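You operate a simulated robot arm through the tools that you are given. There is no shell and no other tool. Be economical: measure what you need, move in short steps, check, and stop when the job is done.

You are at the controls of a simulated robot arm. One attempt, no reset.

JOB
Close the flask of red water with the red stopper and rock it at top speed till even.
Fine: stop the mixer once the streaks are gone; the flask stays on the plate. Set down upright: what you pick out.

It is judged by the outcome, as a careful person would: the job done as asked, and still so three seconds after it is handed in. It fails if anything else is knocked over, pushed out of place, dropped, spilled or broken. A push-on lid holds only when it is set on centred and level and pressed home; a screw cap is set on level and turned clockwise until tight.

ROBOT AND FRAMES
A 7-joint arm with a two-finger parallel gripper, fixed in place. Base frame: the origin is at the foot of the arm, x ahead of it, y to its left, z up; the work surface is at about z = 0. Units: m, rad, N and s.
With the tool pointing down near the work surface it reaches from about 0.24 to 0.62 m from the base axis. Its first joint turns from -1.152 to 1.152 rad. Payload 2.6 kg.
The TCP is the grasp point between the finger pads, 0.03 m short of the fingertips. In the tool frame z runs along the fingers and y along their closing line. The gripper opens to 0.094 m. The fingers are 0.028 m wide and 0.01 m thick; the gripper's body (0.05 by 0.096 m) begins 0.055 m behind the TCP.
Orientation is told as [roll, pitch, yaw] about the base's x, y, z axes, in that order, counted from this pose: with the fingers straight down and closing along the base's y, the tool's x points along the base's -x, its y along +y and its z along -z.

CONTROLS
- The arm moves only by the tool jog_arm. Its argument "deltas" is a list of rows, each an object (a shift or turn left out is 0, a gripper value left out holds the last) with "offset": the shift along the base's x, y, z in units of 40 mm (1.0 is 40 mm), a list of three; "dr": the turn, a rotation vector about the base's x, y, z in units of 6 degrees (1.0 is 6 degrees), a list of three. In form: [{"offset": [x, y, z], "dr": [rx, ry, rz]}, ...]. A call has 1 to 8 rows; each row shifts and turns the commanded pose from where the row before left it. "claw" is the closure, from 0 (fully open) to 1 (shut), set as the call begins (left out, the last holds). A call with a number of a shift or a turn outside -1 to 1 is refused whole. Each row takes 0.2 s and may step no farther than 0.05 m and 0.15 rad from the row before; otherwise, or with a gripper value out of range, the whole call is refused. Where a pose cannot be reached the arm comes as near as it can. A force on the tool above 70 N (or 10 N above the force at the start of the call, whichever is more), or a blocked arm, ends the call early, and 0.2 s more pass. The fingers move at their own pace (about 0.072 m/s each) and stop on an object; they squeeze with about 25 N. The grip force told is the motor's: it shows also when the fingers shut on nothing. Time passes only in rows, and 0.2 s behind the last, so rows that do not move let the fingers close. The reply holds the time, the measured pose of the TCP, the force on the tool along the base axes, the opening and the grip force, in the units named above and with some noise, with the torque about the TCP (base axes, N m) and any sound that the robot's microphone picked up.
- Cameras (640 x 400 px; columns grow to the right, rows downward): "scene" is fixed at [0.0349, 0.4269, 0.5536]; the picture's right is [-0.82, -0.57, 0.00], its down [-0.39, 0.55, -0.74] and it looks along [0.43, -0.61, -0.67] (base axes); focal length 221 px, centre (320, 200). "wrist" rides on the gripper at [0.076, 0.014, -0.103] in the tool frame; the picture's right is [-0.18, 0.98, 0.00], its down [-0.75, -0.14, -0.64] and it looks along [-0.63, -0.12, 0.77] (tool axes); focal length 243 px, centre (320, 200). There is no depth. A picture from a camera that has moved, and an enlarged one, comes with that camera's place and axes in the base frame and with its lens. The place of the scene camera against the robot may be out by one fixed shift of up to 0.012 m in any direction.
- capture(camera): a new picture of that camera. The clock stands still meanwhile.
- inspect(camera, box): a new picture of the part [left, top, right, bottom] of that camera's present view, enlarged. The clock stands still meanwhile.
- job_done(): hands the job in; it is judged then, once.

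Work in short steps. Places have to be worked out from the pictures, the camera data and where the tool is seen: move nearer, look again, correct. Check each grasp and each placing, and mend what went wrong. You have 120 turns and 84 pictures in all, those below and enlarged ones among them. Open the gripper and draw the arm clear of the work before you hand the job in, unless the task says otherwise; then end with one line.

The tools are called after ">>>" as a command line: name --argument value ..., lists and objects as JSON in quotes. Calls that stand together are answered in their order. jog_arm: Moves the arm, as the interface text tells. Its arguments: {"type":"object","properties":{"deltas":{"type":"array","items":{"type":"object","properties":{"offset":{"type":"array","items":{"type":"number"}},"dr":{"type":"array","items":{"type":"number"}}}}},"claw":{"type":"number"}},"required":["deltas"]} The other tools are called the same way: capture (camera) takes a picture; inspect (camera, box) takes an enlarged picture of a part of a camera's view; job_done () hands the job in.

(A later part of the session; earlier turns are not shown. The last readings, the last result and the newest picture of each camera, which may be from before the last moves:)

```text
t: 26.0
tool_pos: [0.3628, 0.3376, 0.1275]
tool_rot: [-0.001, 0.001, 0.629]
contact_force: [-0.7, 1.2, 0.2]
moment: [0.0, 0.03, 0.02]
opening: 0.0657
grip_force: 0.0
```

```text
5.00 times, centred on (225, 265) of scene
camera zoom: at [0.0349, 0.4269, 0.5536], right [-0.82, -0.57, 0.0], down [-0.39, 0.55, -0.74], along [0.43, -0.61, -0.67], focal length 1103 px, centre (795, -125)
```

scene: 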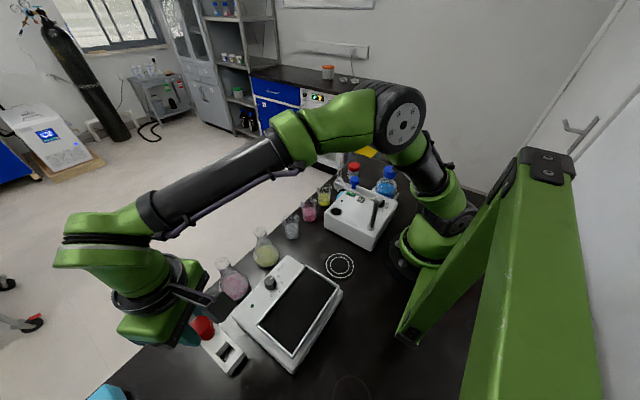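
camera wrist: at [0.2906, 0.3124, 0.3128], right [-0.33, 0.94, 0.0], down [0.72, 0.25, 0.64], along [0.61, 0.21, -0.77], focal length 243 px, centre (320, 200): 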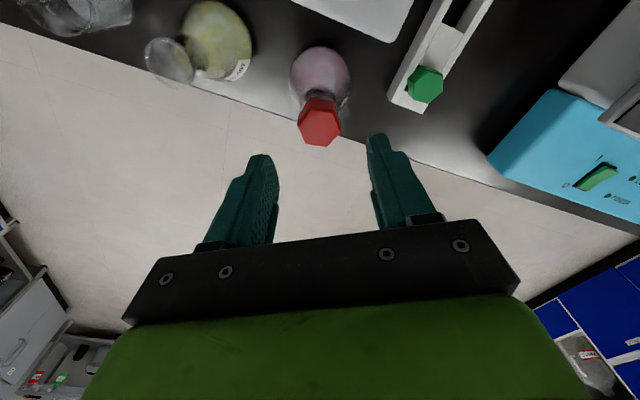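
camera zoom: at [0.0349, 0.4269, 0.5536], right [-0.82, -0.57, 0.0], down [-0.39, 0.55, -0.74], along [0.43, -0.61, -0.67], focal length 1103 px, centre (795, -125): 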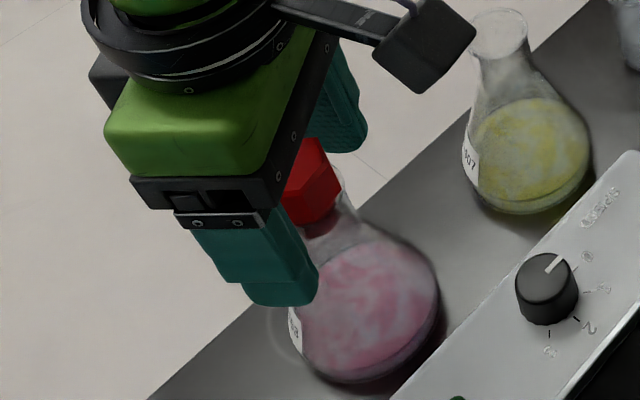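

The fingers straddle the neck. I close.

>>> jog_arm --deltas '[{"offset": [0, 0, 0]}, {"offset": [0, 0, 0]}, {"offset": [0, 0, 0]}, {"offset": [0, 0, 0]}]' --claw 1

>>> inspect --camera "scene" --box '[190, 225, 260, 305]'

>>> inspect --camera "wrist" --box '[240, 60, 400, 240]'

```text
t: 27.0
tool_pos: [0.3626, 0.3362, 0.1255]
tool_rot: [-0.002, 0.001, 0.628]
contact_force: [-0.3, -0.6, -0.1]
moment: [0.0, -0.01, 0.01]
opening: 0.0318
grip_force: 24.8
```

```text
5.00 times, centred on (225, 265) of scene
camera zoom: at [0.0349, 0.4269, 0.5536], right [-0.82, -0.57, 0.0], down [-0.39, 0.55, -0.74], along [0.43, -0.61, -0.67], focal length 1103 px, centre (795, -125)
```

zoom: 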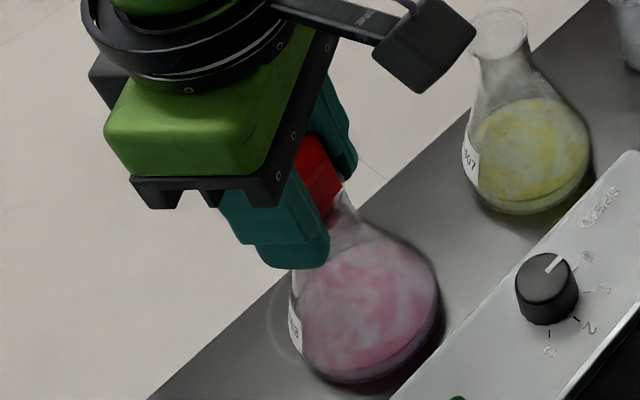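

```text
2.22 times, centred on (320, 150) of wrist
camera zoom: at [0.293, 0.304, 0.23], right [-0.43, 0.9, 0.0], down [0.69, 0.33, 0.64], along [0.58, 0.28, -0.77], focal length 539 px, centre (320, 311)
```

zoom: 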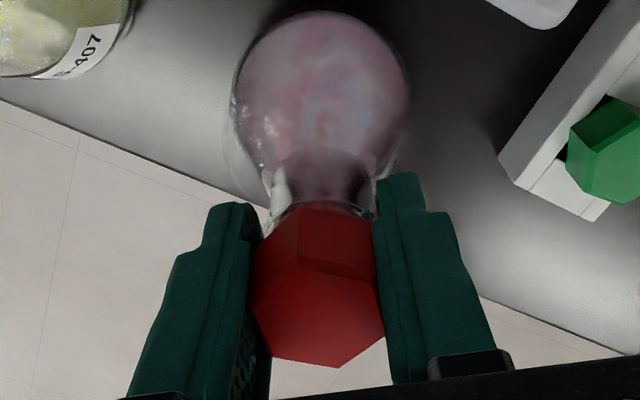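

Gripped at 31.8 mm, which matches the lip, and the flask has not moved. I lift slowly by 40 mm and check.

>>> jog_arm --deltas '[{"offset": [0, 0, 0.1]}, {"offset": [0, 0, 0.2]}, {"offset": [0, 0, 0.3]}, {"offset": [0, 0, 0.3]}, {"offset": [0, 0, 0.1]}, {"offset": [0, 0, 0]}]'

>>> inspect --camera "scene" --box '[170, 190, 310, 310]'

```text
t: 28.4
tool_pos: [0.3615, 0.3363, 0.1675]
tool_rot: [0.0, 0.001, 0.629]
contact_force: [0.4, -0.2, -0.7]
moment: [-0.02, -0.01, 0.02]
opening: 0.0317
grip_force: 24.9
```

```text
3.33 times, centred on (240, 250) of scene
camera zoom: at [0.0349, 0.4269, 0.5536], right [-0.82, -0.57, 0.0], down [-0.39, 0.55, -0.74], along [0.43, -0.61, -0.67], focal length 736 px, centre (587, 33)
```

zoom: 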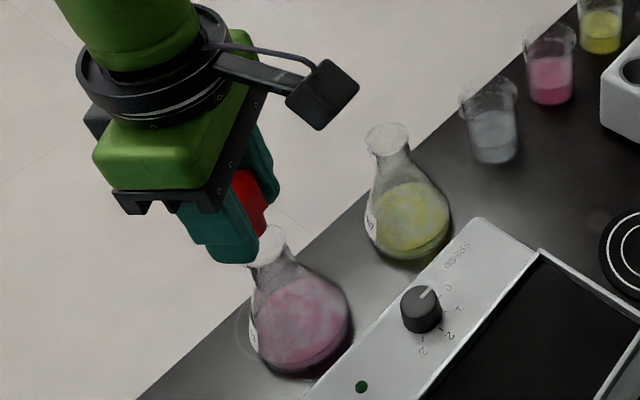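

The stopper came out: the head, not the lip, is the widest part, so the grip lifted only the stopper. The flask still stands. I look closely before re-inserting.

>>> inspect --camera "wrist" --box '[250, 30, 390, 200]'

>>> inspect --camera "scene" --box '[205, 230, 255, 280]'

```text
2.35 times, centred on (320, 115) of wrist
camera zoom: at [0.2926, 0.3037, 0.2702], right [-0.43, 0.9, 0.0], down [0.69, 0.33, 0.64], along [0.58, 0.28, -0.77], focal length 571 px, centre (320, 400)
```

zoom: 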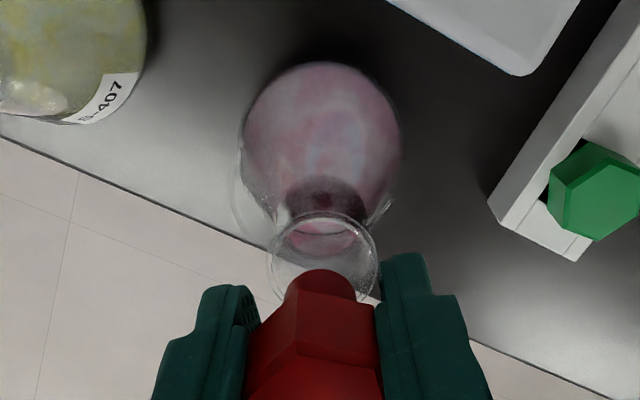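

```text
8.00 times, centred on (230, 255) of scene
camera zoom: at [0.0349, 0.4269, 0.5536], right [-0.82, -0.57, 0.0], down [-0.39, 0.55, -0.74], along [0.43, -0.61, -0.67], focal length 1765 px, centre (1040, -240)
```

zoom: 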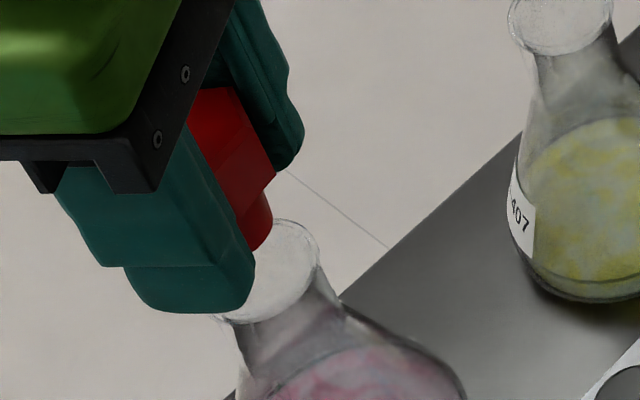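

The mouth is at about (0.3605, 0.3365), right below, and the lift was straight, so I go straight back down and re-insert.

>>> jog_arm --deltas '[{"offset": [0, 0, -0.3]}, {"offset": [0, 0, -0.3]}, {"offset": [0, 0, -0.2]}, {"offset": [0, 0, -0.1]}, {"offset": [0, 0, 0]}]'

>>> jog_arm --deltas '[{"offset": [0, 0, -0.05]}, {"offset": [0, 0, -0.05]}, {"offset": [0, 0, 0]}]'

>>> inspect --camera "scene" --box '[205, 230, 255, 280]'

```text
t: 29.6
tool_pos: [0.3618, 0.3372, 0.1318]
tool_rot: [0.001, 0.0, 0.628]
contact_force: [-0.4, -0.3, -0.4]
moment: [0.0, -0.01, 0.0]
opening: 0.0316
grip_force: 25.2
```

```text
t: 30.4
tool_pos: [0.362, 0.3367, 0.1286]
tool_rot: [-0.001, 0.0, 0.628]
contact_force: [-0.3, 0.0, 0.3]
moment: [-0.01, 0.04, -0.02]
opening: 0.0317
grip_force: 25.0
```

```text
8.00 times, centred on (230, 255) of scene
camera zoom: at [0.0349, 0.4269, 0.5536], right [-0.82, -0.57, 0.0], down [-0.39, 0.55, -0.74], along [0.43, -0.61, -0.67], focal length 1765 px, centre (1040, -240)
```

zoom: 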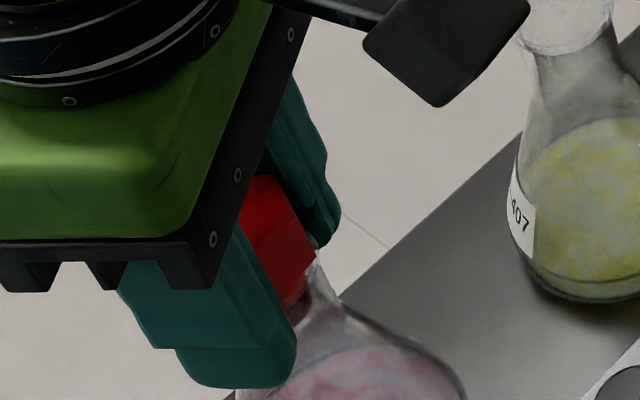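

Back in the neck with no load. I press on down with the grip.

>>> jog_arm --deltas '[{"offset": [0, 0, -0.05]}, {"offset": [0, 0, -0.05]}, {"offset": [0, 0, 0]}]'

```text
t: 31.2
tool_pos: [0.3631, 0.3372, 0.1255]
tool_rot: [-0.001, -0.002, 0.626]
contact_force: [-0.9, -1.1, 18.7]
moment: [-0.02, 0.07, -0.08]
opening: 0.0318
grip_force: 25.3
```

>>> jog_arm --deltas '[{"offset": [0, 0, -0.05]}, {"offset": [0, 0, -0.05]}, {"offset": [0, 0, 0]}]'

```text
t: 32.0
tool_pos: [0.3631, 0.3368, 0.1217]
tool_rot: [0.0, -0.004, 0.629]
contact_force: [1.3, 0.9, 23.5]
moment: [0.03, -0.04, -0.01]
opening: 0.0306
grip_force: 25.2
```

The fingers slip again near 25 N, with almost no moment, so the stopper is well centred. I release, rise, close, and press from above.

>>> jog_arm --deltas '[{"offset": [0, 0, 0.08]}, {"offset": [0, 0, 0]}]'

>>> jog_arm --deltas '[{"offset": [0, 0, 0]}, {"offset": [0, 0, 0]}, {"offset": [0, 0, 0.4]}, {"offset": [0, 0, 0.8]}, {"offset": [0, 0, 0.5]}, {"offset": [0, 0, 0.3]}, {"offset": [0, 0, 0]}]' --claw 0.4

>>> inspect --camera "scene" --box '[210, 240, 250, 280]'

>>> inspect --camera "wrist" --box '[280, 40, 360, 160]'

```text
t: 32.6
tool_pos: [0.3613, 0.3356, 0.1211]
tool_rot: [0.002, 0.004, 0.626]
contact_force: [1.5, 1.8, 5.1]
moment: [0.11, -0.01, -0.01]
opening: 0.0307
grip_force: 24.7
```

```text
t: 34.2
tool_pos: [0.3623, 0.3373, 0.2029]
tool_rot: [-0.001, -0.001, 0.629]
contact_force: [-0.7, -0.5, -0.1]
moment: [0.05, -0.03, 0.0]
opening: 0.0562
grip_force: 0.0
```

```text
10.00 times, centred on (230, 260) of scene
camera zoom: at [0.0349, 0.4269, 0.5536], right [-0.82, -0.57, 0.0], down [-0.39, 0.55, -0.74], along [0.43, -0.61, -0.67], focal length 2207 px, centre (1220, -400)
```

zoom: 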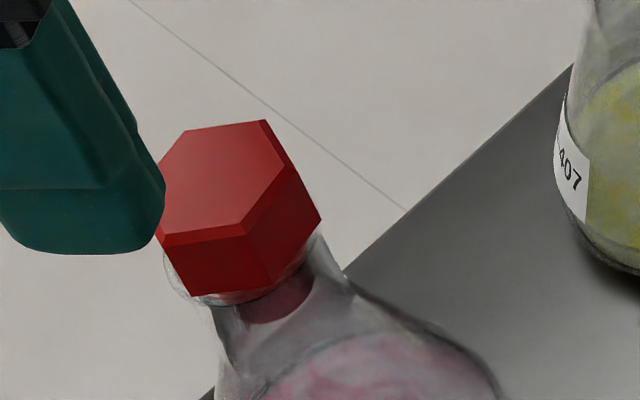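

```text
3.33 times, centred on (320, 100) of wrist
camera zoom: at [0.2924, 0.3038, 0.3053], right [-0.43, 0.9, 0.0], down [0.69, 0.33, 0.64], along [0.58, 0.28, -0.77], focal length 809 px, centre (320, 533)
```

zoom: 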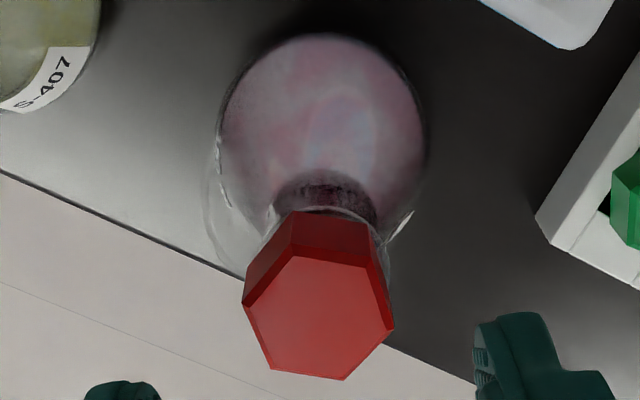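

No click has been heard, and the earlier push acted off-centre toward the arm's side. I close and press again, a little toward that side so the push goes over the axis.

>>> jog_arm --deltas '[{"offset": [-0.05, -0.03, 0]}, {"offset": [0, 0, 0]}, {"offset": [0, 0, -0.3]}, {"offset": [0, 0, -0.3]}, {"offset": [0, 0, -0.15]}, {"offset": [0, 0, 0]}]' --claw 1

>>> jog_arm --deltas '[{"offset": [0, 0, -0.05]}, {"offset": [0, 0, -0.05]}, {"offset": [0, 0, -0.05]}, {"offset": [0, 0, -0.05]}, {"offset": [0, 0, 0]}]'

```text
t: 35.6
tool_pos: [0.3588, 0.3349, 0.1723]
tool_rot: [0.001, -0.001, 0.629]
contact_force: [-0.2, -0.4, 0.2]
moment: [-0.01, -0.02, -0.02]
opening: 0.0
grip_force: 25.4
```

```text
t: 36.8
tool_pos: [0.3605, 0.337, 0.1685]
tool_rot: [0.002, -0.011, 0.627]
contact_force: [-5.8, -6.7, 43.4]
moment: [-0.38, 0.45, 0.02]
opening: 0.0
grip_force: 25.2
```

The push is still felt off-centre, so the head may sit a little high on the arm's side. I lift off, shift 6 mm that way, and press again.

>>> jog_arm --deltas '[{"offset": [0, 0, 0.2]}, {"offset": [-0.12, -0.09, 0.1]}, {"offset": [0, 0, -0.15]}, {"offset": [0, 0, -0.1]}, {"offset": [0, 0, 0]}]'

>>> jog_arm --deltas '[{"offset": [0, 0, -0.05]}, {"offset": [0, 0, -0.05]}, {"offset": [0, 0, -0.05]}, {"offset": [0, 0, 0]}]'

```text
t: 38.0
tool_pos: [0.3559, 0.3325, 0.1695]
tool_rot: [0.001, -0.006, 0.627]
contact_force: [-4.6, -5.6, 35.5]
moment: [-0.15, 0.12, 0.02]
opening: 0.0
grip_force: 24.4
```

```text
t: 39.0
tool_pos: [0.3574, 0.3332, 0.1694]
tool_rot: [0.002, -0.02, 0.627]
contact_force: [-9.0, -10.0, 61.8]
moment: [-0.29, 0.37, 0.01]
opening: 0.0001
grip_force: 25.4
```

62 N, balanced now, and the stopper doesn't move further. I rise and check its seat visually.

>>> jog_arm --deltas '[{"offset": [0, 0, 0.3]}, {"offset": [0, 0, 0.6]}, {"offset": [0, 0, 0.8]}, {"offset": [0, 0, 0.3]}, {"offset": [0, 0, 0]}]' --claw 0.3

>>> inspect --camera "scene" --box '[205, 240, 245, 300]'

>>> inspect --camera "wrist" --box '[270, 40, 390, 160]'

```text
t: 40.2
tool_pos: [0.3539, 0.333, 0.2417]
tool_rot: [0.001, -0.002, 0.627]
contact_force: [0.5, 0.3, -0.4]
moment: [-0.04, -0.04, 0.02]
opening: 0.0658
grip_force: 0.1
```

```text
6.67 times, centred on (225, 270) of scene
camera zoom: at [0.0349, 0.4269, 0.5536], right [-0.82, -0.57, 0.0], down [-0.39, 0.55, -0.74], along [0.43, -0.61, -0.67], focal length 1471 px, centre (953, -267)
```

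zoom: 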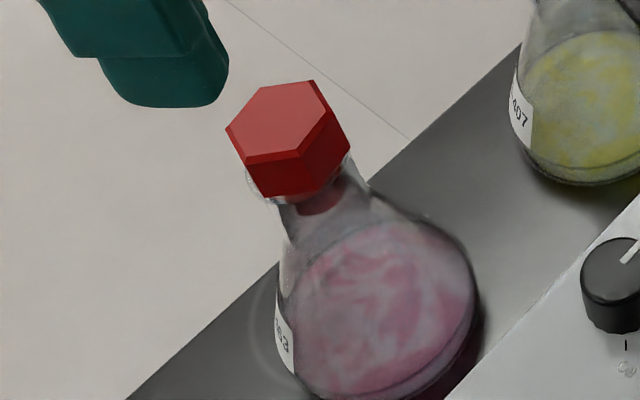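

```text
3.33 times, centred on (330, 100) of wrist
camera zoom: at [0.2859, 0.2991, 0.3436], right [-0.43, 0.9, 0.0], down [0.69, 0.33, 0.64], along [0.58, 0.28, -0.77], focal length 809 px, centre (287, 533)
```

zoom: 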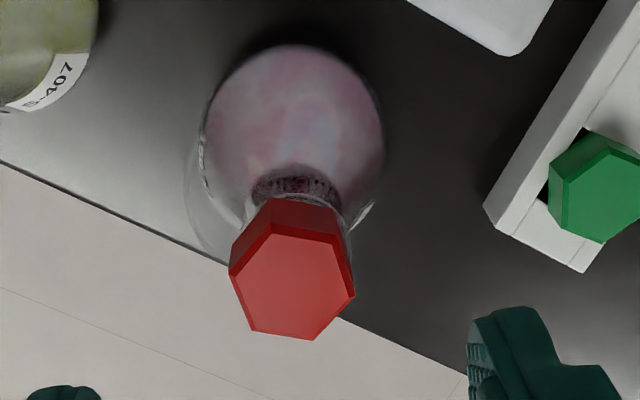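

The hex top measures regular, so the stopper is level, centred at (0.3633, 0.3381) with its flats now at 45°. I turn the yaw to 45°, grip only the head above the lip, and do a small tug to test whether it holds.

>>> jog_arm --deltas '[{"offset": [0.12, 0.065, -0.3], "dr": [0, 0, 0.75]}, {"offset": [0.115, 0.065, -0.4], "dr": [0, 0, 0.75]}, {"offset": [0, 0, -0.5]}, {"offset": [0, 0, -0.5]}, {"offset": [0, 0, -0.4]}, {"offset": [0, 0, -0.15]}, {"offset": [0, 0, 0]}]'

>>> jog_arm --deltas '[{"offset": [0, 0, 0]}, {"offset": [0, 0, 0]}, {"offset": [0, 0, 0]}]' --claw 1

>>> jog_arm --deltas '[{"offset": [0, 0, 0.05]}, {"offset": [0, 0, 0.05]}, {"offset": [0, 0, 0.05]}, {"offset": [0, 0, 0]}, {"offset": [0, 0, 0]}]'

>>> inspect --camera "scene" --box '[195, 235, 265, 305]'

```text
t: 41.8
tool_pos: [0.3642, 0.3371, 0.1493]
tool_rot: [-0.001, -0.002, 0.783]
contact_force: [-0.5, -1.3, 0.1]
moment: [0.02, 0.01, 0.02]
opening: 0.0658
grip_force: 0.0
```

```text
t: 42.6
tool_pos: [0.3645, 0.3374, 0.1501]
tool_rot: [0.0, 0.0, 0.785]
contact_force: [-0.5, 1.0, -0.2]
moment: [0.01, -0.03, 0.01]
opening: 0.0291
grip_force: 24.5
```

```text
t: 43.8
tool_pos: [0.3644, 0.3381, 0.1566]
tool_rot: [-0.001, -0.001, 0.784]
contact_force: [-0.5, -0.2, 0.6]
moment: [0.0, 0.01, 0.0]
opening: 0.0292
grip_force: 25.0
```

```text
5.71 times, centred on (230, 270) of scene
camera zoom: at [0.0349, 0.4269, 0.5536], right [-0.82, -0.57, 0.0], down [-0.39, 0.55, -0.74], along [0.43, -0.61, -0.67], focal length 1261 px, centre (834, -200)
```

zoom: 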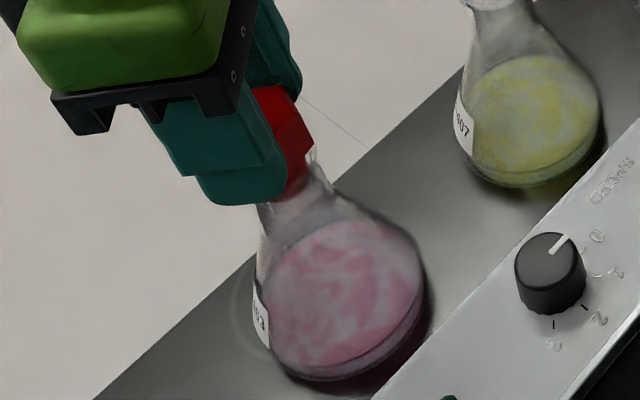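

The stopper slid up 6 mm without taking the flask, so I need to know how well it holds. I re-seat it with this good grip on the flats and read forces step by step.

>>> jog_arm --deltas '[{"offset": [0, 0, -0.05]}, {"offset": [0, 0, -0.05]}, {"offset": [0, 0, -0.05]}, {"offset": [0, 0, -0.05]}, {"offset": [0, 0, 0]}]'

>>> jog_arm --deltas '[{"offset": [0, 0, -0.05]}, {"offset": [0, 0, 0]}]'

>>> jog_arm --deltas '[{"offset": [0, 0, -0.05]}, {"offset": [0, 0, 0]}]'

```text
t: 45.0
tool_pos: [0.3633, 0.3374, 0.1487]
tool_rot: [-0.001, -0.004, 0.788]
contact_force: [-3.6, 1.0, 13.2]
moment: [0.04, 0.2, 0.03]
opening: 0.029
grip_force: 24.8
```

```text
t: 45.6
tool_pos: [0.365, 0.3366, 0.1481]
tool_rot: [-0.002, -0.006, 0.786]
contact_force: [-3.2, -1.6, 27.8]
moment: [0.07, 0.41, 0.02]
opening: 0.03
grip_force: 25.3
```

```text
t: 46.2
tool_pos: [0.3652, 0.3389, 0.1483]
tool_rot: [-0.001, -0.011, 0.782]
contact_force: [-5.6, -4.2, 39.9]
moment: [0.14, 0.8, 0.13]
opening: 0.0301
grip_force: 24.7
```

Under load the arm bends outward about 2 mm and tilts 0.6°, so the load sits on one edge of the lip. I compensate for tilt and drift while pressing.

>>> jog_arm --deltas '[{"offset": [-0.03, -0.02, 0], "dr": [0, 0.12, 0]}, {"offset": [-0.02, -0.01, 0], "dr": [0.02, 0.1, 0]}, {"offset": [0, 0, 0]}]'

```text
t: 47.0
tool_pos: [0.3638, 0.3368, 0.1475]
tool_rot: [0.017, 0.005, 0.784]
contact_force: [6.1, 3.7, 30.9]
moment: [0.28, -0.15, -0.02]
opening: 0.0303
grip_force: 25.0
```

Slightly overcorrected. I take back half and press a little more.

>>> jog_arm --deltas '[{"offset": [0.025, 0.015, -0.03], "dr": [-0.15, -0.05, 0]}, {"offset": [0, 0, -0.03]}, {"offset": [0, 0, 0]}]'

```text
t: 47.8
tool_pos: [0.3646, 0.3376, 0.1466]
tool_rot: [0.004, 0.009, 0.784]
contact_force: [-2.5, -1.0, 45.3]
moment: [0.42, 0.52, -0.01]
opening: 0.0304
grip_force: 24.9
```

The fingertips have now reached the lip, so they share the load. I release, rise, close the fingers, and press from the top while compensating for drift and tilt as the force builds.

>>> jog_arm --deltas '[{"offset": [0, 0, 0.15]}, {"offset": [0, 0, 0]}]'

>>> jog_arm --deltas '[{"offset": [0, 0, 0], "dr": [0.13, -0.17, 0]}, {"offset": [0, 0, 0]}, {"offset": [0, 0, 0.4]}, {"offset": [0, 0, 0.6]}, {"offset": [0, 0, 0.3]}, {"offset": [0, 0, 0]}]' --claw 0.3

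>>> inspect --camera "wrist" --box '[270, 40, 370, 160]'

>>> inspect --camera "scene" --box '[210, 240, 250, 280]'

```text
t: 48.4
tool_pos: [0.3636, 0.3362, 0.1481]
tool_rot: [0.002, 0.021, 0.786]
contact_force: [3.4, 4.6, 17.1]
moment: [0.39, 0.04, -0.07]
opening: 0.0306
grip_force: 24.8
```

```text
t: 49.8
tool_pos: [0.363, 0.3359, 0.1998]
tool_rot: [-0.001, 0.001, 0.786]
contact_force: [1.0, -0.3, -0.3]
moment: [0.01, 0.05, -0.01]
opening: 0.0659
grip_force: 0.2
```

```text
3.33 times, centred on (320, 100) of wrist
camera zoom: at [0.2998, 0.2933, 0.3031], right [-0.56, 0.83, 0.0], down [0.63, 0.43, 0.64], along [0.53, 0.36, -0.77], focal length 809 px, centre (320, 533)
```

zoom: 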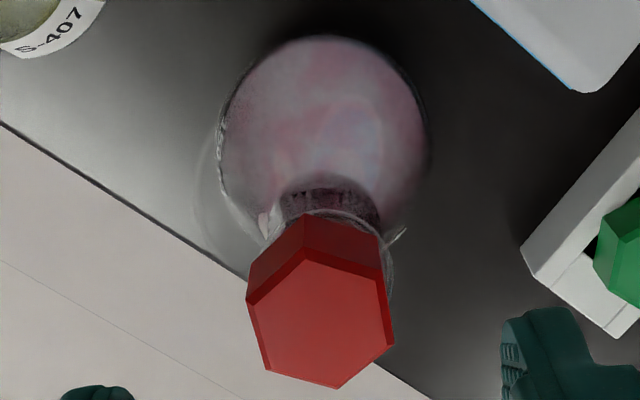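

```text
10.00 times, centred on (230, 260) of scene
camera zoom: at [0.0349, 0.4269, 0.5536], right [-0.82, -0.57, 0.0], down [-0.39, 0.55, -0.74], along [0.43, -0.61, -0.67], focal length 2207 px, centre (1220, -400)
```

zoom: 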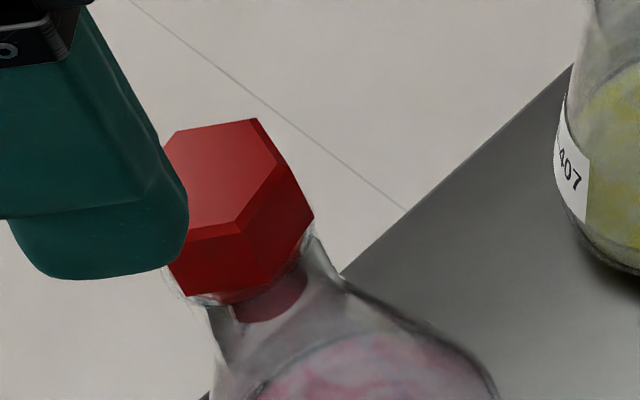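

Head centre ≈ (0.364, 0.337), level. I close and go to just above the top.

>>> jog_arm --deltas '[{"offset": [0, 0, 0]}, {"offset": [0, 0, 0]}, {"offset": [0, 0, -0.3]}, {"offset": [0, 0, -0.3]}, {"offset": [0, 0, -0.13]}, {"offset": [0, 0, 0]}]' --claw 1

>>> jog_arm --deltas '[{"offset": [-0.01, -0.012, -0.05], "dr": [0, 0.03, 0]}, {"offset": [-0.015, -0.018, -0.05], "dr": [0, 0.04, 0]}, {"offset": [-0.015, -0.018, -0.05], "dr": [0, 0.04, 0]}, {"offset": [0, 0, 0]}]'

```text
t: 51.2
tool_pos: [0.3628, 0.3364, 0.1711]
tool_rot: [0.001, 0.001, 0.785]
contact_force: [-0.1, -0.3, 0.1]
moment: [0.03, 0.01, 0.05]
opening: 0.0002
grip_force: 25.3
```

```text
t: 52.2
tool_pos: [0.3612, 0.3359, 0.1682]
tool_rot: [0.008, -0.003, 0.787]
contact_force: [1.6, 1.9, 36.5]
moment: [0.07, -0.05, -0.02]
opening: 0.0
grip_force: 24.9
```

Now the press is clean: 36 N with little side force or moment. I continue to about 65 N.

>>> jog_arm --deltas '[{"offset": [-0.012, -0.014, -0.05], "dr": [-0.03, 0.04, 0]}, {"offset": [-0.012, -0.014, -0.05], "dr": [-0.03, 0.04, 0]}, {"offset": [0, 0, 0]}, {"offset": [0, 0, 0]}]'

```text
t: 53.2
tool_pos: [0.3627, 0.3354, 0.1685]
tool_rot: [0.008, -0.002, 0.784]
contact_force: [1.3, 1.7, 49.6]
moment: [0.11, -0.01, -0.02]
opening: 0.0
grip_force: 24.8
```

>>> jog_arm --deltas '[{"offset": [-0.01, -0.01, -0.04], "dr": [-0.03, 0.03, 0]}, {"offset": [0, 0, -0.03]}, {"offset": [0, 0, 0]}, {"offset": [0, 0, 0]}]'

```text
t: 54.2
tool_pos: [0.3634, 0.3357, 0.168]
tool_rot: [0.008, -0.005, 0.782]
contact_force: [-3.3, -1.3, 65.1]
moment: [-0.11, 0.2, -0.03]
opening: 0.0
grip_force: 24.7
```

65 N, clean and vertical. I rise, undo the compensation, regrip the head above the lip and tug gently in 1–2 mm steps to test it.

>>> jog_arm --deltas '[{"offset": [0, 0, 0.3]}, {"offset": [0.089, 0.1, 0.3], "dr": [0.09, -0.22, 0]}, {"offset": [0, 0, 0.3]}, {"offset": [0, 0, 0]}, {"offset": [0, 0, 0]}]' --claw 0.35

>>> jog_arm --deltas '[{"offset": [0.02, 0.02, -0.4]}, {"offset": [0, 0, -0.4]}, {"offset": [0, 0, -0.3]}, {"offset": [0, 0, 0]}]'

```text
t: 55.4
tool_pos: [0.3631, 0.3366, 0.1938]
tool_rot: [0.001, 0.0, 0.785]
contact_force: [0.5, 1.2, 0.3]
moment: [0.02, -0.01, 0.04]
opening: 0.0612
grip_force: 0.2
```

```text
t: 56.4
tool_pos: [0.3636, 0.3366, 0.1499]
tool_rot: [0.0, -0.001, 0.783]
contact_force: [0.2, -0.4, -0.1]
moment: [0.02, 0.01, 0.01]
opening: 0.0609
grip_force: 0.1
```

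>>> jog_arm --deltas '[{"offset": [0, 0, 0.03]}, {"offset": [0, 0, 0]}, {"offset": [0, 0, 0]}, {"offset": [0, 0, 0]}]' --claw 1

>>> jog_arm --deltas '[{"offset": [0, 0, 0.02]}, {"offset": [0, 0, 0]}]'

>>> jog_arm --deltas '[{"offset": [0, 0, 0.03]}, {"offset": [0, 0, 0]}]'

>>> jog_arm --deltas '[{"offset": [0, 0, 0.05]}, {"offset": [0, 0, 0]}]'

>>> inspect --camera "scene" --box '[205, 235, 265, 305]'

```text
t: 57.4
tool_pos: [0.3652, 0.3378, 0.1523]
tool_rot: [0.001, 0.0, 0.785]
contact_force: [0.1, -0.5, -0.2]
moment: [0.01, -0.01, -0.01]
opening: 0.0291
grip_force: 25.2
```

```text
t: 58.0
tool_pos: [0.3649, 0.3389, 0.1535]
tool_rot: [0.001, 0.0, 0.786]
contact_force: [0.6, 0.5, -0.3]
moment: [0.0, -0.01, 0.04]
opening: 0.0287
grip_force: 24.9
```

```text
t: 58.6
tool_pos: [0.3646, 0.3394, 0.1529]
tool_rot: [0.0, -0.001, 0.785]
contact_force: [0.1, -0.3, -0.3]
moment: [0.0, 0.0, 0.0]
opening: 0.0289
grip_force: 25.4
```

```text
t: 59.2
tool_pos: [0.3647, 0.3374, 0.155]
tool_rot: [0.001, -0.001, 0.784]
contact_force: [0.0, -0.5, 0.5]
moment: [0.03, -0.03, 0.0]
opening: 0.029
grip_force: 25.2
```

```text
5.71 times, centred on (235, 270) of scene
camera zoom: at [0.0349, 0.4269, 0.5536], right [-0.82, -0.57, 0.0], down [-0.39, 0.55, -0.74], along [0.43, -0.61, -0.67], focal length 1261 px, centre (806, -200)
```

zoom: 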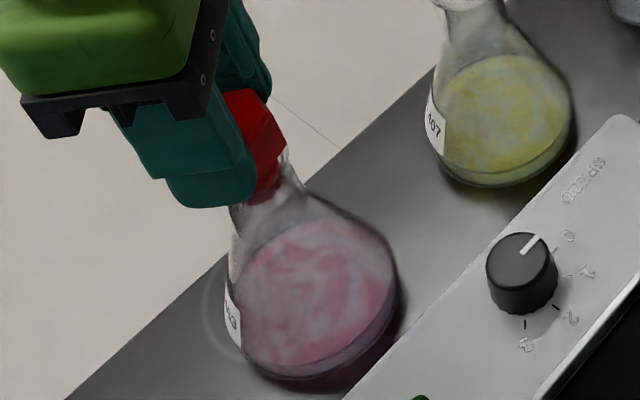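

Still not held: no pull force was felt. A slight tilt may keep it from going home. I lift it clear and examine the plug and mouth closely.

>>> jog_arm --deltas '[{"offset": [0, 0, 0.25]}, {"offset": [0, 0, 0.3]}, {"offset": [0, 0, 0.3]}, {"offset": [0, 0, 0]}]'

>>> inspect --camera "scene" --box '[200, 220, 250, 280]'

>>> inspect --camera "wrist" --box '[270, 80, 370, 200]'

```text
t: 60.2
tool_pos: [0.364, 0.338, 0.1896]
tool_rot: [0.0, 0.001, 0.785]
contact_force: [0.3, 0.4, -0.4]
moment: [0.01, -0.02, 0.04]
opening: 0.0287
grip_force: 24.7
```

```text
6.67 times, centred on (225, 250) of scene
camera zoom: at [0.0349, 0.4269, 0.5536], right [-0.82, -0.57, 0.0], down [-0.39, 0.55, -0.74], along [0.43, -0.61, -0.67], focal length 1471 px, centre (953, -133)
```

zoom: 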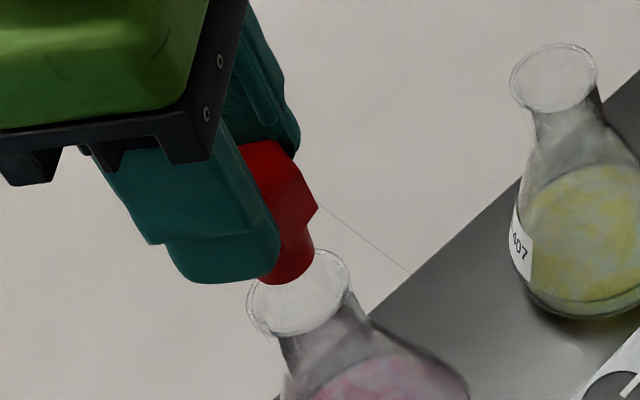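

```text
3.33 times, centred on (320, 140) of wrist
camera zoom: at [0.3014, 0.2945, 0.2927], right [-0.56, 0.83, 0.0], down [0.63, 0.43, 0.64], along [0.53, 0.36, -0.77], focal length 809 px, centre (320, 400)
```

zoom: 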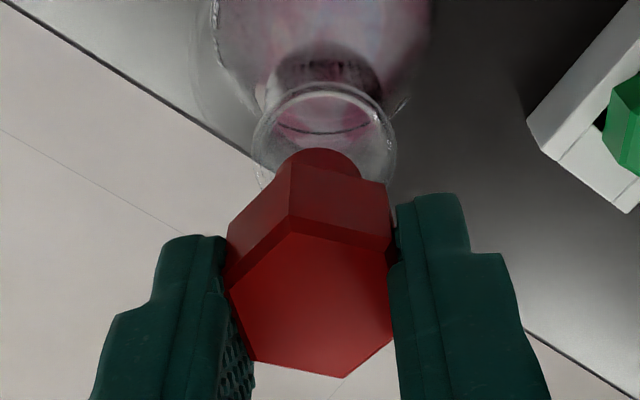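

Measurements hint that the stopper may be tilted about 5° in the grip, leaning outward. I zoom in once more from the scene camera to check its axis.

>>> inspect --camera "scene" --box '[210, 238, 230, 268]'

```text
13.33 times, centred on (220, 253) of scene
camera zoom: at [0.0349, 0.4269, 0.5536], right [-0.82, -0.57, 0.0], down [-0.39, 0.55, -0.74], along [0.43, -0.61, -0.67], focal length 2942 px, centre (1653, -507)
```

zoom: 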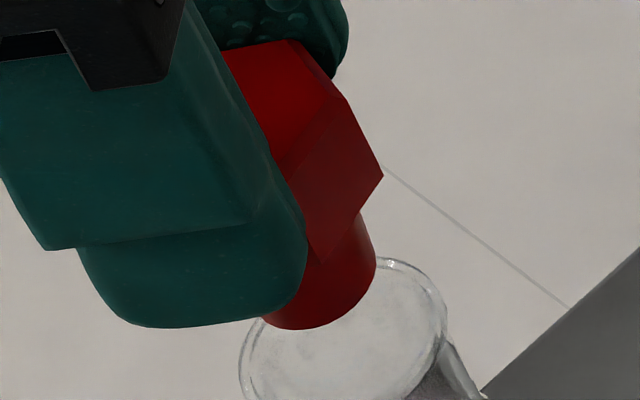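

Evidence from the off-centre pushes and views suggests the stopper seated leaning outward and jammed, dragged there as the arm bent under load. I lower it lightly back in, release, and then regrip it on another pair of flats to level it.

>>> jog_arm --deltas '[{"offset": [-0.022, 0, -0.3]}, {"offset": [0, 0, -0.3]}, {"offset": [0, 0, -0.2]}, {"offset": [0, 0, -0.06]}, {"offset": [0, 0, 0]}]'

>>> jog_arm --deltas '[{"offset": [0, 0, -0.05]}, {"offset": [0, 0, -0.03]}, {"offset": [0, 0, 0]}]'

```text
t: 61.4
tool_pos: [0.3633, 0.3387, 0.1545]
tool_rot: [-0.001, 0.0, 0.786]
contact_force: [0.1, -0.8, 0.6]
moment: [0.0, 0.0, 0.02]
opening: 0.0291
grip_force: 24.5
```

```text
t: 62.2
tool_pos: [0.3625, 0.337, 0.1517]
tool_rot: [-0.001, -0.001, 0.787]
contact_force: [-1.0, 0.3, 1.3]
moment: [-0.02, 0.06, -0.02]
opening: 0.0286
grip_force: 24.8
```

Contact is just beginning. I press on with drift and tilt compensation.

>>> jog_arm --deltas '[{"offset": [-0.006, -0.008, -0.04], "dr": [0, 0.02, 0]}, {"offset": [0, 0, 0]}]'

>>> jog_arm --deltas '[{"offset": [-0.006, -0.008, -0.04], "dr": [0, 0.03, 0]}, {"offset": [0, 0, 0]}]'

```text
t: 62.8
tool_pos: [0.3647, 0.3385, 0.1502]
tool_rot: [0.002, -0.002, 0.786]
contact_force: [-0.2, 0.2, 12.4]
moment: [-0.02, 0.02, -0.08]
opening: 0.029
grip_force: 24.8
```

```text
t: 63.4
tool_pos: [0.3632, 0.3367, 0.1478]
tool_rot: [0.003, 0.002, 0.784]
contact_force: [2.1, 3.0, 13.4]
moment: [0.1, -0.12, -0.08]
opening: 0.0289
grip_force: 25.4
```

It moved 2 mm deeper at a steady 13 N. I keep pressing with less sideways correction.

>>> jog_arm --deltas '[{"offset": [0.002, 0.002, -0.04], "dr": [0, 0, 0]}, {"offset": [0, 0, 0]}]'

>>> jog_arm --deltas '[{"offset": [-0.004, -0.004, -0.04], "dr": [0, 0.01, 0]}, {"offset": [0, 0, 0]}]'

>>> inspect --camera "scene" --box '[205, 240, 245, 280]'

```text
t: 64.0
tool_pos: [0.3635, 0.3369, 0.1475]
tool_rot: [0.006, 0.0, 0.783]
contact_force: [0.2, 0.9, 23.6]
moment: [0.09, 0.07, 0.02]
opening: 0.0299
grip_force: 24.9
```

```text
t: 64.6
tool_pos: [0.3633, 0.3374, 0.1464]
tool_rot: [0.003, 0.001, 0.784]
contact_force: [0.0, 0.8, 23.7]
moment: [0.0, 0.02, -0.06]
opening: 0.0307
grip_force: 24.6
```

```text
10.00 times, centred on (225, 260) of scene
camera zoom: at [0.0348, 0.4268, 0.5537], right [-0.82, -0.57, 0.0], down [-0.39, 0.55, -0.74], along [0.43, -0.61, -0.67], focal length 2207 px, centre (1270, -400)
```

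zoom: 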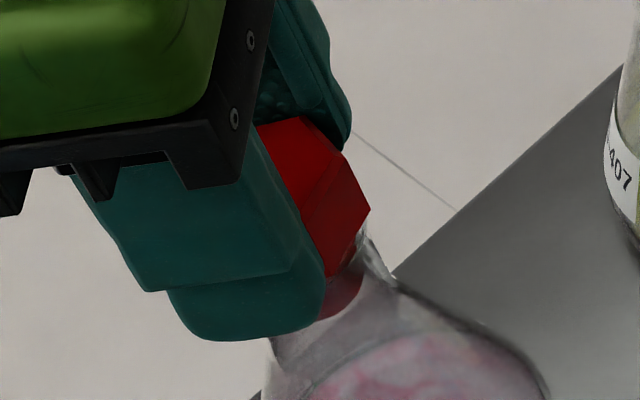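

The fingertips have slid down to the lip again. I release, rise, and give a clean compensated press from the top with closed fingers, now that it went deeper.

>>> jog_arm --deltas '[{"offset": [0, 0, 0.1]}, {"offset": [0, 0, 0]}]'

>>> jog_arm --deltas '[{"offset": [0, 0, 0]}, {"offset": [0, 0, 0], "dr": [0, -0.06, 0]}, {"offset": [0, 0, 0.4]}, {"offset": [0, 0, 0.6]}, {"offset": [0, 0, 0]}]' --claw 0.35

>>> inspect --camera "scene" --box '[205, 240, 245, 280]'

```text
t: 65.2
tool_pos: [0.3613, 0.3367, 0.1472]
tool_rot: [0.005, 0.01, 0.786]
contact_force: [-0.3, 0.6, -0.2]
moment: [0.01, -0.02, 0.02]
opening: 0.0304
grip_force: 24.6
```

```text
t: 66.4
tool_pos: [0.3627, 0.3375, 0.1882]
tool_rot: [0.001, 0.0, 0.785]
contact_force: [0.8, -1.1, 0.1]
moment: [0.0, 0.0, -0.04]
opening: 0.061
grip_force: 0.0
```

```text
10.00 times, centred on (225, 260) of scene
camera zoom: at [0.0349, 0.4269, 0.5536], right [-0.82, -0.57, 0.0], down [-0.39, 0.55, -0.74], along [0.43, -0.61, -0.67], focal length 2207 px, centre (1270, -400)
```

zoom: 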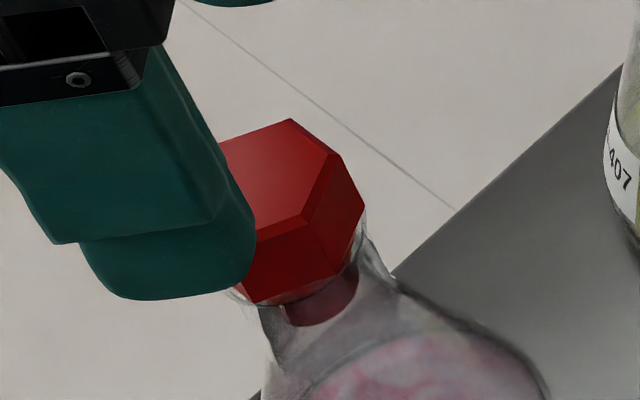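

The top face shows the stopper is tilted, with its outer side lower. I turn the gripper −60° to the next pair of flats, which lie nearly in the plane of the lean, to square the stopper up.

>>> jog_arm --deltas '[{"offset": [0.01, 0, 0], "dr": [0, 0, -1]}, {"dr": [0, 0, -1]}, {"dr": [0, 0, -1]}, {"dr": [0, 0, -1]}, {"dr": [0, 0, -1]}, {"dr": [0, 0, -1]}, {"dr": [0, 0, -1]}, {"dr": [0, 0, -1]}]'

>>> jog_arm --deltas '[{"dr": [0, 0, -1]}, {"dr": [0, 0, -1]}, {"dr": [0, 0, 0]}]'

>>> inspect --camera "wrist" --box '[260, 60, 380, 190]'

```text
t: 68.2
tool_pos: [0.3641, 0.3377, 0.1905]
tool_rot: [0.0, -0.001, -0.054]
contact_force: [-0.8, -0.3, 0.0]
moment: [0.05, 0.01, 0.02]
opening: 0.0611
grip_force: 0.0
```

```text
t: 69.0
tool_pos: [0.3641, 0.3367, 0.1886]
tool_rot: [0.001, 0.0, -0.263]
contact_force: [0.5, 0.2, 0.3]
moment: [0.04, -0.01, -0.02]
opening: 0.061
grip_force: 0.1
```

```text
3.08 times, centred on (320, 125) of wrist
camera zoom: at [0.295, 0.3712, 0.2925], right [0.43, 0.9, 0.0], down [0.69, -0.33, 0.64], along [0.58, -0.28, -0.77], focal length 746 px, centre (320, 431)
```

zoom: 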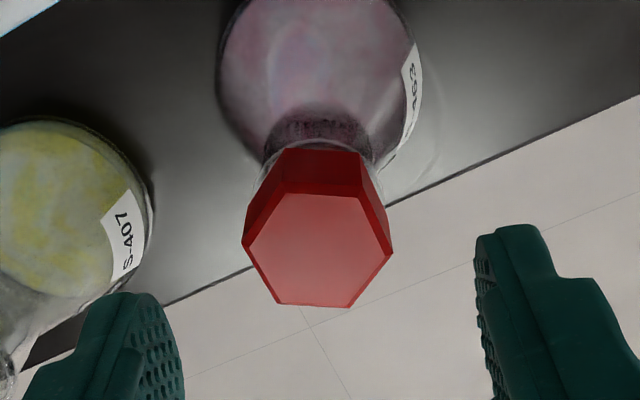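

The head is tilted roughly 8°, and its flats now face 32°, 92° and 152°. I turn a further −42°, so that closing acts along 32°, close to the direction of the lean.

>>> jog_arm --deltas '[{"dr": [0, 0, -1]}, {"dr": [0, 0, -1]}, {"dr": [0, 0, -1]}, {"dr": [0, 0, -1]}, {"dr": [0, 0, -1]}, {"dr": [0, 0, -1]}, {"offset": [0, 0.02, 0], "dr": [0, 0, -1]}, {"dr": [0, 0, 0]}]'

>>> jog_arm --deltas '[{"offset": [0, 0, -0.4]}, {"offset": [0, 0, -0.3]}, {"offset": [0, 0, -0.2]}, {"offset": [0, 0, 0]}]'

>>> jog_arm --deltas '[{"offset": [0, 0, 0]}, {"offset": [0, 0, 0]}, {"offset": [0, 0, 0]}]' --claw 1

>>> inspect --camera "wrist" --box '[260, 60, 380, 220]'

```text
t: 70.8
tool_pos: [0.3631, 0.3375, 0.1878]
tool_rot: [-0.001, 0.0, -0.999]
contact_force: [-0.8, -0.5, 0.3]
moment: [-0.02, -0.03, 0.0]
opening: 0.0611
grip_force: 0.1
```

```text
t: 71.8
tool_pos: [0.3638, 0.3389, 0.153]
tool_rot: [-0.001, -0.001, -0.995]
contact_force: [0.0, 0.7, 0.3]
moment: [-0.01, 0.03, -0.02]
opening: 0.0611
grip_force: 0.2
```

```text
t: 72.6
tool_pos: [0.3627, 0.3389, 0.1529]
tool_rot: [-0.001, 0.0, -0.995]
contact_force: [0.9, 0.0, 0.1]
moment: [-0.01, 0.06, 0.02]
opening: 0.029
grip_force: 24.6
```

```text
2.50 times, centred on (320, 140) of wrist
camera zoom: at [0.3349, 0.4101, 0.2561], right [0.92, 0.38, 0.0], down [0.29, -0.71, 0.64], along [0.24, -0.59, -0.77], focal length 606 px, centre (320, 350)
```

zoom: 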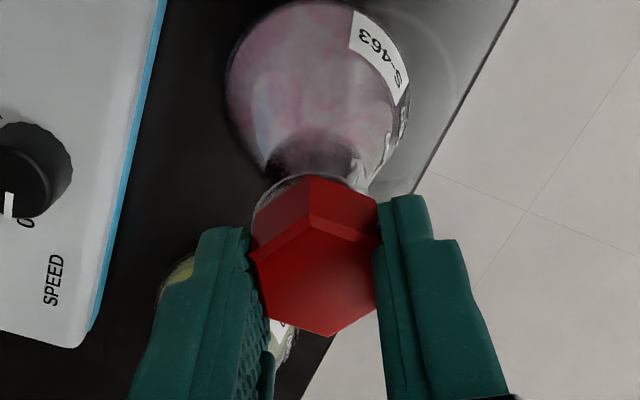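

Gripped squarely at 29.0 mm. I lift 4 mm to free any jam, then press back down with compensation.

>>> jog_arm --deltas '[{"offset": [0, 0, 0.1]}, {"offset": [0, 0, 0]}, {"offset": [0, 0, -0.08]}, {"offset": [0, 0, 0]}]'

>>> jog_arm --deltas '[{"offset": [-0.004, -0.006, -0.04], "dr": [0, 0.02, 0]}, {"offset": [0, 0, 0]}]'

>>> jog_arm --deltas '[{"offset": [-0.004, -0.006, -0.04], "dr": [0, 0.02, 0]}, {"offset": [0, 0, 0]}]'

>>> jog_arm --deltas '[{"offset": [-0.004, -0.006, -0.03], "dr": [0, 0.02, 0]}, {"offset": [0, 0, 0]}]'

```text
t: 73.6
tool_pos: [0.3633, 0.3375, 0.1534]
tool_rot: [0.0, 0.0, -0.994]
contact_force: [0.7, 0.9, -0.2]
moment: [-0.01, 0.01, 0.01]
opening: 0.0289
grip_force: 24.5
```

```text
t: 74.2
tool_pos: [0.3639, 0.3383, 0.1529]
tool_rot: [0.0, 0.001, -0.995]
contact_force: [-1.0, -0.7, 6.7]
moment: [-0.01, 0.0, 0.01]
opening: 0.0292
grip_force: 24.5
```

```text
t: 74.8
tool_pos: [0.3623, 0.3369, 0.1511]
tool_rot: [0.001, 0.003, -0.995]
contact_force: [0.5, 1.9, 15.4]
moment: [0.01, 0.04, 0.04]
opening: 0.0291
grip_force: 24.6
```

```text
t: 75.4
tool_pos: [0.3631, 0.3373, 0.1492]
tool_rot: [-0.007, 0.005, -0.995]
contact_force: [-0.5, 0.6, 13.4]
moment: [0.1, -0.08, 0.03]
opening: 0.029
grip_force: 25.1
```

I release while keeping this yaw, rise, close, and press from the top with compensation.

>>> jog_arm --deltas '[{"offset": [0, 0, 0.06]}, {"offset": [0, 0, 0]}]'

>>> jog_arm --deltas '[{"offset": [0, 0, 0]}, {"offset": [0, 0, 0], "dr": [0, -0.06, 0]}, {"offset": [0, 0, 0.5]}, {"offset": [0, 0, 0.5]}, {"offset": [0, 0, 0]}]' --claw 0.35

>>> inspect --camera "wrist" --box '[270, 50, 370, 190]'

```text
t: 76.0
tool_pos: [0.3623, 0.3371, 0.1497]
tool_rot: [-0.009, 0.003, -0.997]
contact_force: [0.1, 0.1, 0.5]
moment: [0.02, -0.01, 0.0]
opening: 0.0291
grip_force: 24.9
```

```text
t: 77.2
tool_pos: [0.3622, 0.3369, 0.1914]
tool_rot: [-0.001, 0.0, -0.996]
contact_force: [0.2, -0.2, -0.7]
moment: [-0.02, 0.0, 0.01]
opening: 0.061
grip_force: 0.1
```

```text
2.86 times, centred on (320, 120) of wrist
camera zoom: at [0.3339, 0.4099, 0.2951], right [0.92, 0.38, 0.0], down [0.29, -0.71, 0.64], along [0.24, -0.59, -0.77], focal length 693 px, centre (320, 429)
```

zoom: 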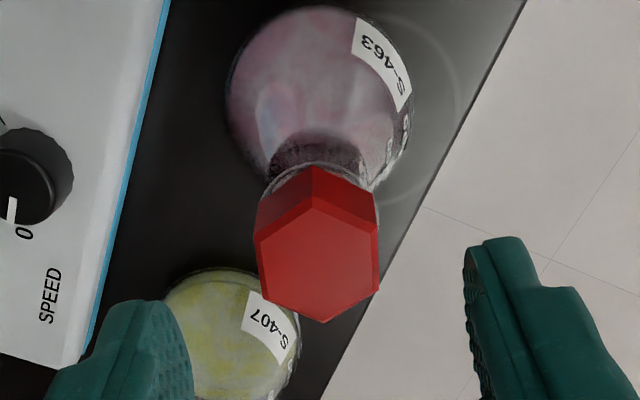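

Taken from several directions, the same apparent "tilt" points away from the camera each time, so it is a camera artefact: the stopper is level, flush and centred. I give it the final clean press with closed fingers.

>>> jog_arm --deltas '[{"offset": [0.03, 0.015, 0]}, {"offset": [0, 0, 0]}, {"offset": [0, 0, -0.3]}, {"offset": [0, 0, -0.2]}, {"offset": [0, 0, 0]}]' --claw 1

>>> jog_arm --deltas '[{"offset": [-0.01, -0.012, -0.05], "dr": [0, 0.03, 0]}, {"offset": [-0.015, -0.018, -0.05], "dr": [0, 0.04, 0]}, {"offset": [-0.015, -0.018, -0.05], "dr": [0, 0.04, 0]}, {"offset": [0, 0, 0]}]'

>>> jog_arm --deltas '[{"offset": [-0.012, -0.014, -0.05], "dr": [0, 0.04, 0]}, {"offset": [-0.012, -0.014, -0.05], "dr": [0, 0.04, 0]}, {"offset": [0, 0, 0]}]'

```text
t: 78.4
tool_pos: [0.3633, 0.3387, 0.1717]
tool_rot: [0.001, 0.002, -0.994]
contact_force: [0.6, -0.4, -0.2]
moment: [0.01, 0.0, 0.0]
opening: 0.0
grip_force: 24.8
```

```text
t: 79.4
tool_pos: [0.3633, 0.3364, 0.1684]
tool_rot: [0.001, 0.007, -0.996]
contact_force: [2.2, 1.3, 32.3]
moment: [-0.02, -0.09, 0.0]
opening: 0.0001
grip_force: 24.7
```

```text
t: 80.2
tool_pos: [0.3636, 0.3373, 0.1693]
tool_rot: [0.001, 0.014, -0.995]
contact_force: [1.7, -1.1, 47.2]
moment: [-0.15, -0.13, -0.02]
opening: 0.0
grip_force: 24.9
```

>>> jog_arm --deltas '[{"offset": [-0.005, 0, -0.05], "dr": [0, -0.06, 0]}, {"offset": [0, 0, -0.03]}, {"offset": [0, 0, 0]}, {"offset": [0, 0, 0]}, {"offset": [0, 0, 0]}]'

```text
t: 81.4
tool_pos: [0.3638, 0.3377, 0.1682]
tool_rot: [0.015, 0.013, -0.994]
contact_force: [-1.8, -3.7, 61.7]
moment: [-0.25, -0.02, -0.03]
opening: 0.0
grip_force: 25.2
```

Clean 62 N. I rise, undo the compensation and open; then I'll go down with the yaw aligned to the flats and grip the glass lip, which is wider than the flats.

>>> jog_arm --deltas '[{"offset": [0, 0, 0.3]}, {"offset": [0.06, 0.07, 0.4], "dr": [0, -0.13, 0]}, {"offset": [0, 0, 0.2]}, {"offset": [0, 0, 0]}, {"offset": [0, 0, 0]}]' --claw 0.35

>>> jog_arm --deltas '[{"offset": [0, 0, -0.4]}, {"offset": [0, 0, -0.4]}, {"offset": [0, 0, -0.4]}, {"offset": [0, 0, -0.3]}, {"offset": [0, 0, 0]}]'

```text
t: 82.6
tool_pos: [0.3624, 0.3384, 0.1936]
tool_rot: [-0.001, 0.0, -0.995]
contact_force: [0.0, 0.2, 0.8]
moment: [0.01, -0.01, -0.01]
opening: 0.061
grip_force: 0.1
```

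```text
t: 83.8
tool_pos: [0.3623, 0.3371, 0.1342]
tool_rot: [0.0, -0.002, -0.994]
contact_force: [0.4, -0.2, 0.4]
moment: [0.02, 0.01, 0.02]
opening: 0.0614
grip_force: 0.0
```

>>> jog_arm --deltas '[{"offset": [0, 0, -0.1]}, {"offset": [0, 0, 0]}]'

>>> jog_arm --deltas '[{"offset": [0, 0, 0]}, {"offset": [0, 0, 0]}, {"offset": [0, 0, 0]}]' --claw 1

>>> jog_arm --deltas '[{"offset": [0, 0, 0.05]}, {"offset": [0, 0, 0.05]}, {"offset": [0, 0, 0.05]}, {"offset": [0, 0, 0]}]'

>>> capture --camera "scene"

```text
t: 84.4
tool_pos: [0.3641, 0.3369, 0.1314]
tool_rot: [0.0, 0.001, -0.997]
contact_force: [1.0, -0.3, 0.4]
moment: [0.01, -0.02, -0.02]
opening: 0.0611
grip_force: 0.1
```

```text
t: 85.2
tool_pos: [0.3637, 0.3371, 0.1308]
tool_rot: [0.0, 0.0, -0.995]
contact_force: [-0.3, -0.1, -0.2]
moment: [0.02, 0.0, -0.02]
opening: 0.0315
grip_force: 25.1
```

```text
t: 86.2
tool_pos: [0.3641, 0.3369, 0.1362]
tool_rot: [-0.001, 0.0, -0.996]
contact_force: [-0.4, 0.1, -0.9]
moment: [0.0, -0.02, 0.02]
opening: 0.0318
grip_force: 24.7
```

```text
17 pictures are left
```

scene: 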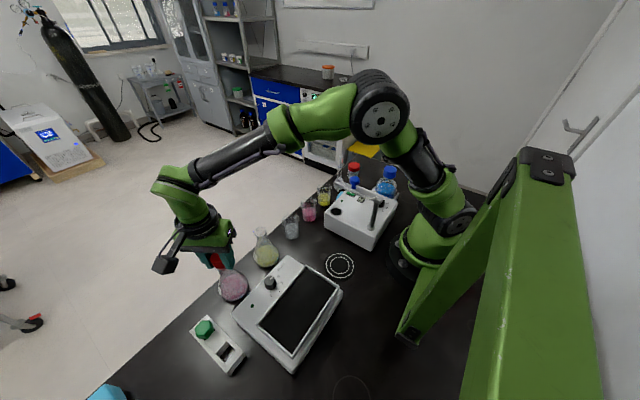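

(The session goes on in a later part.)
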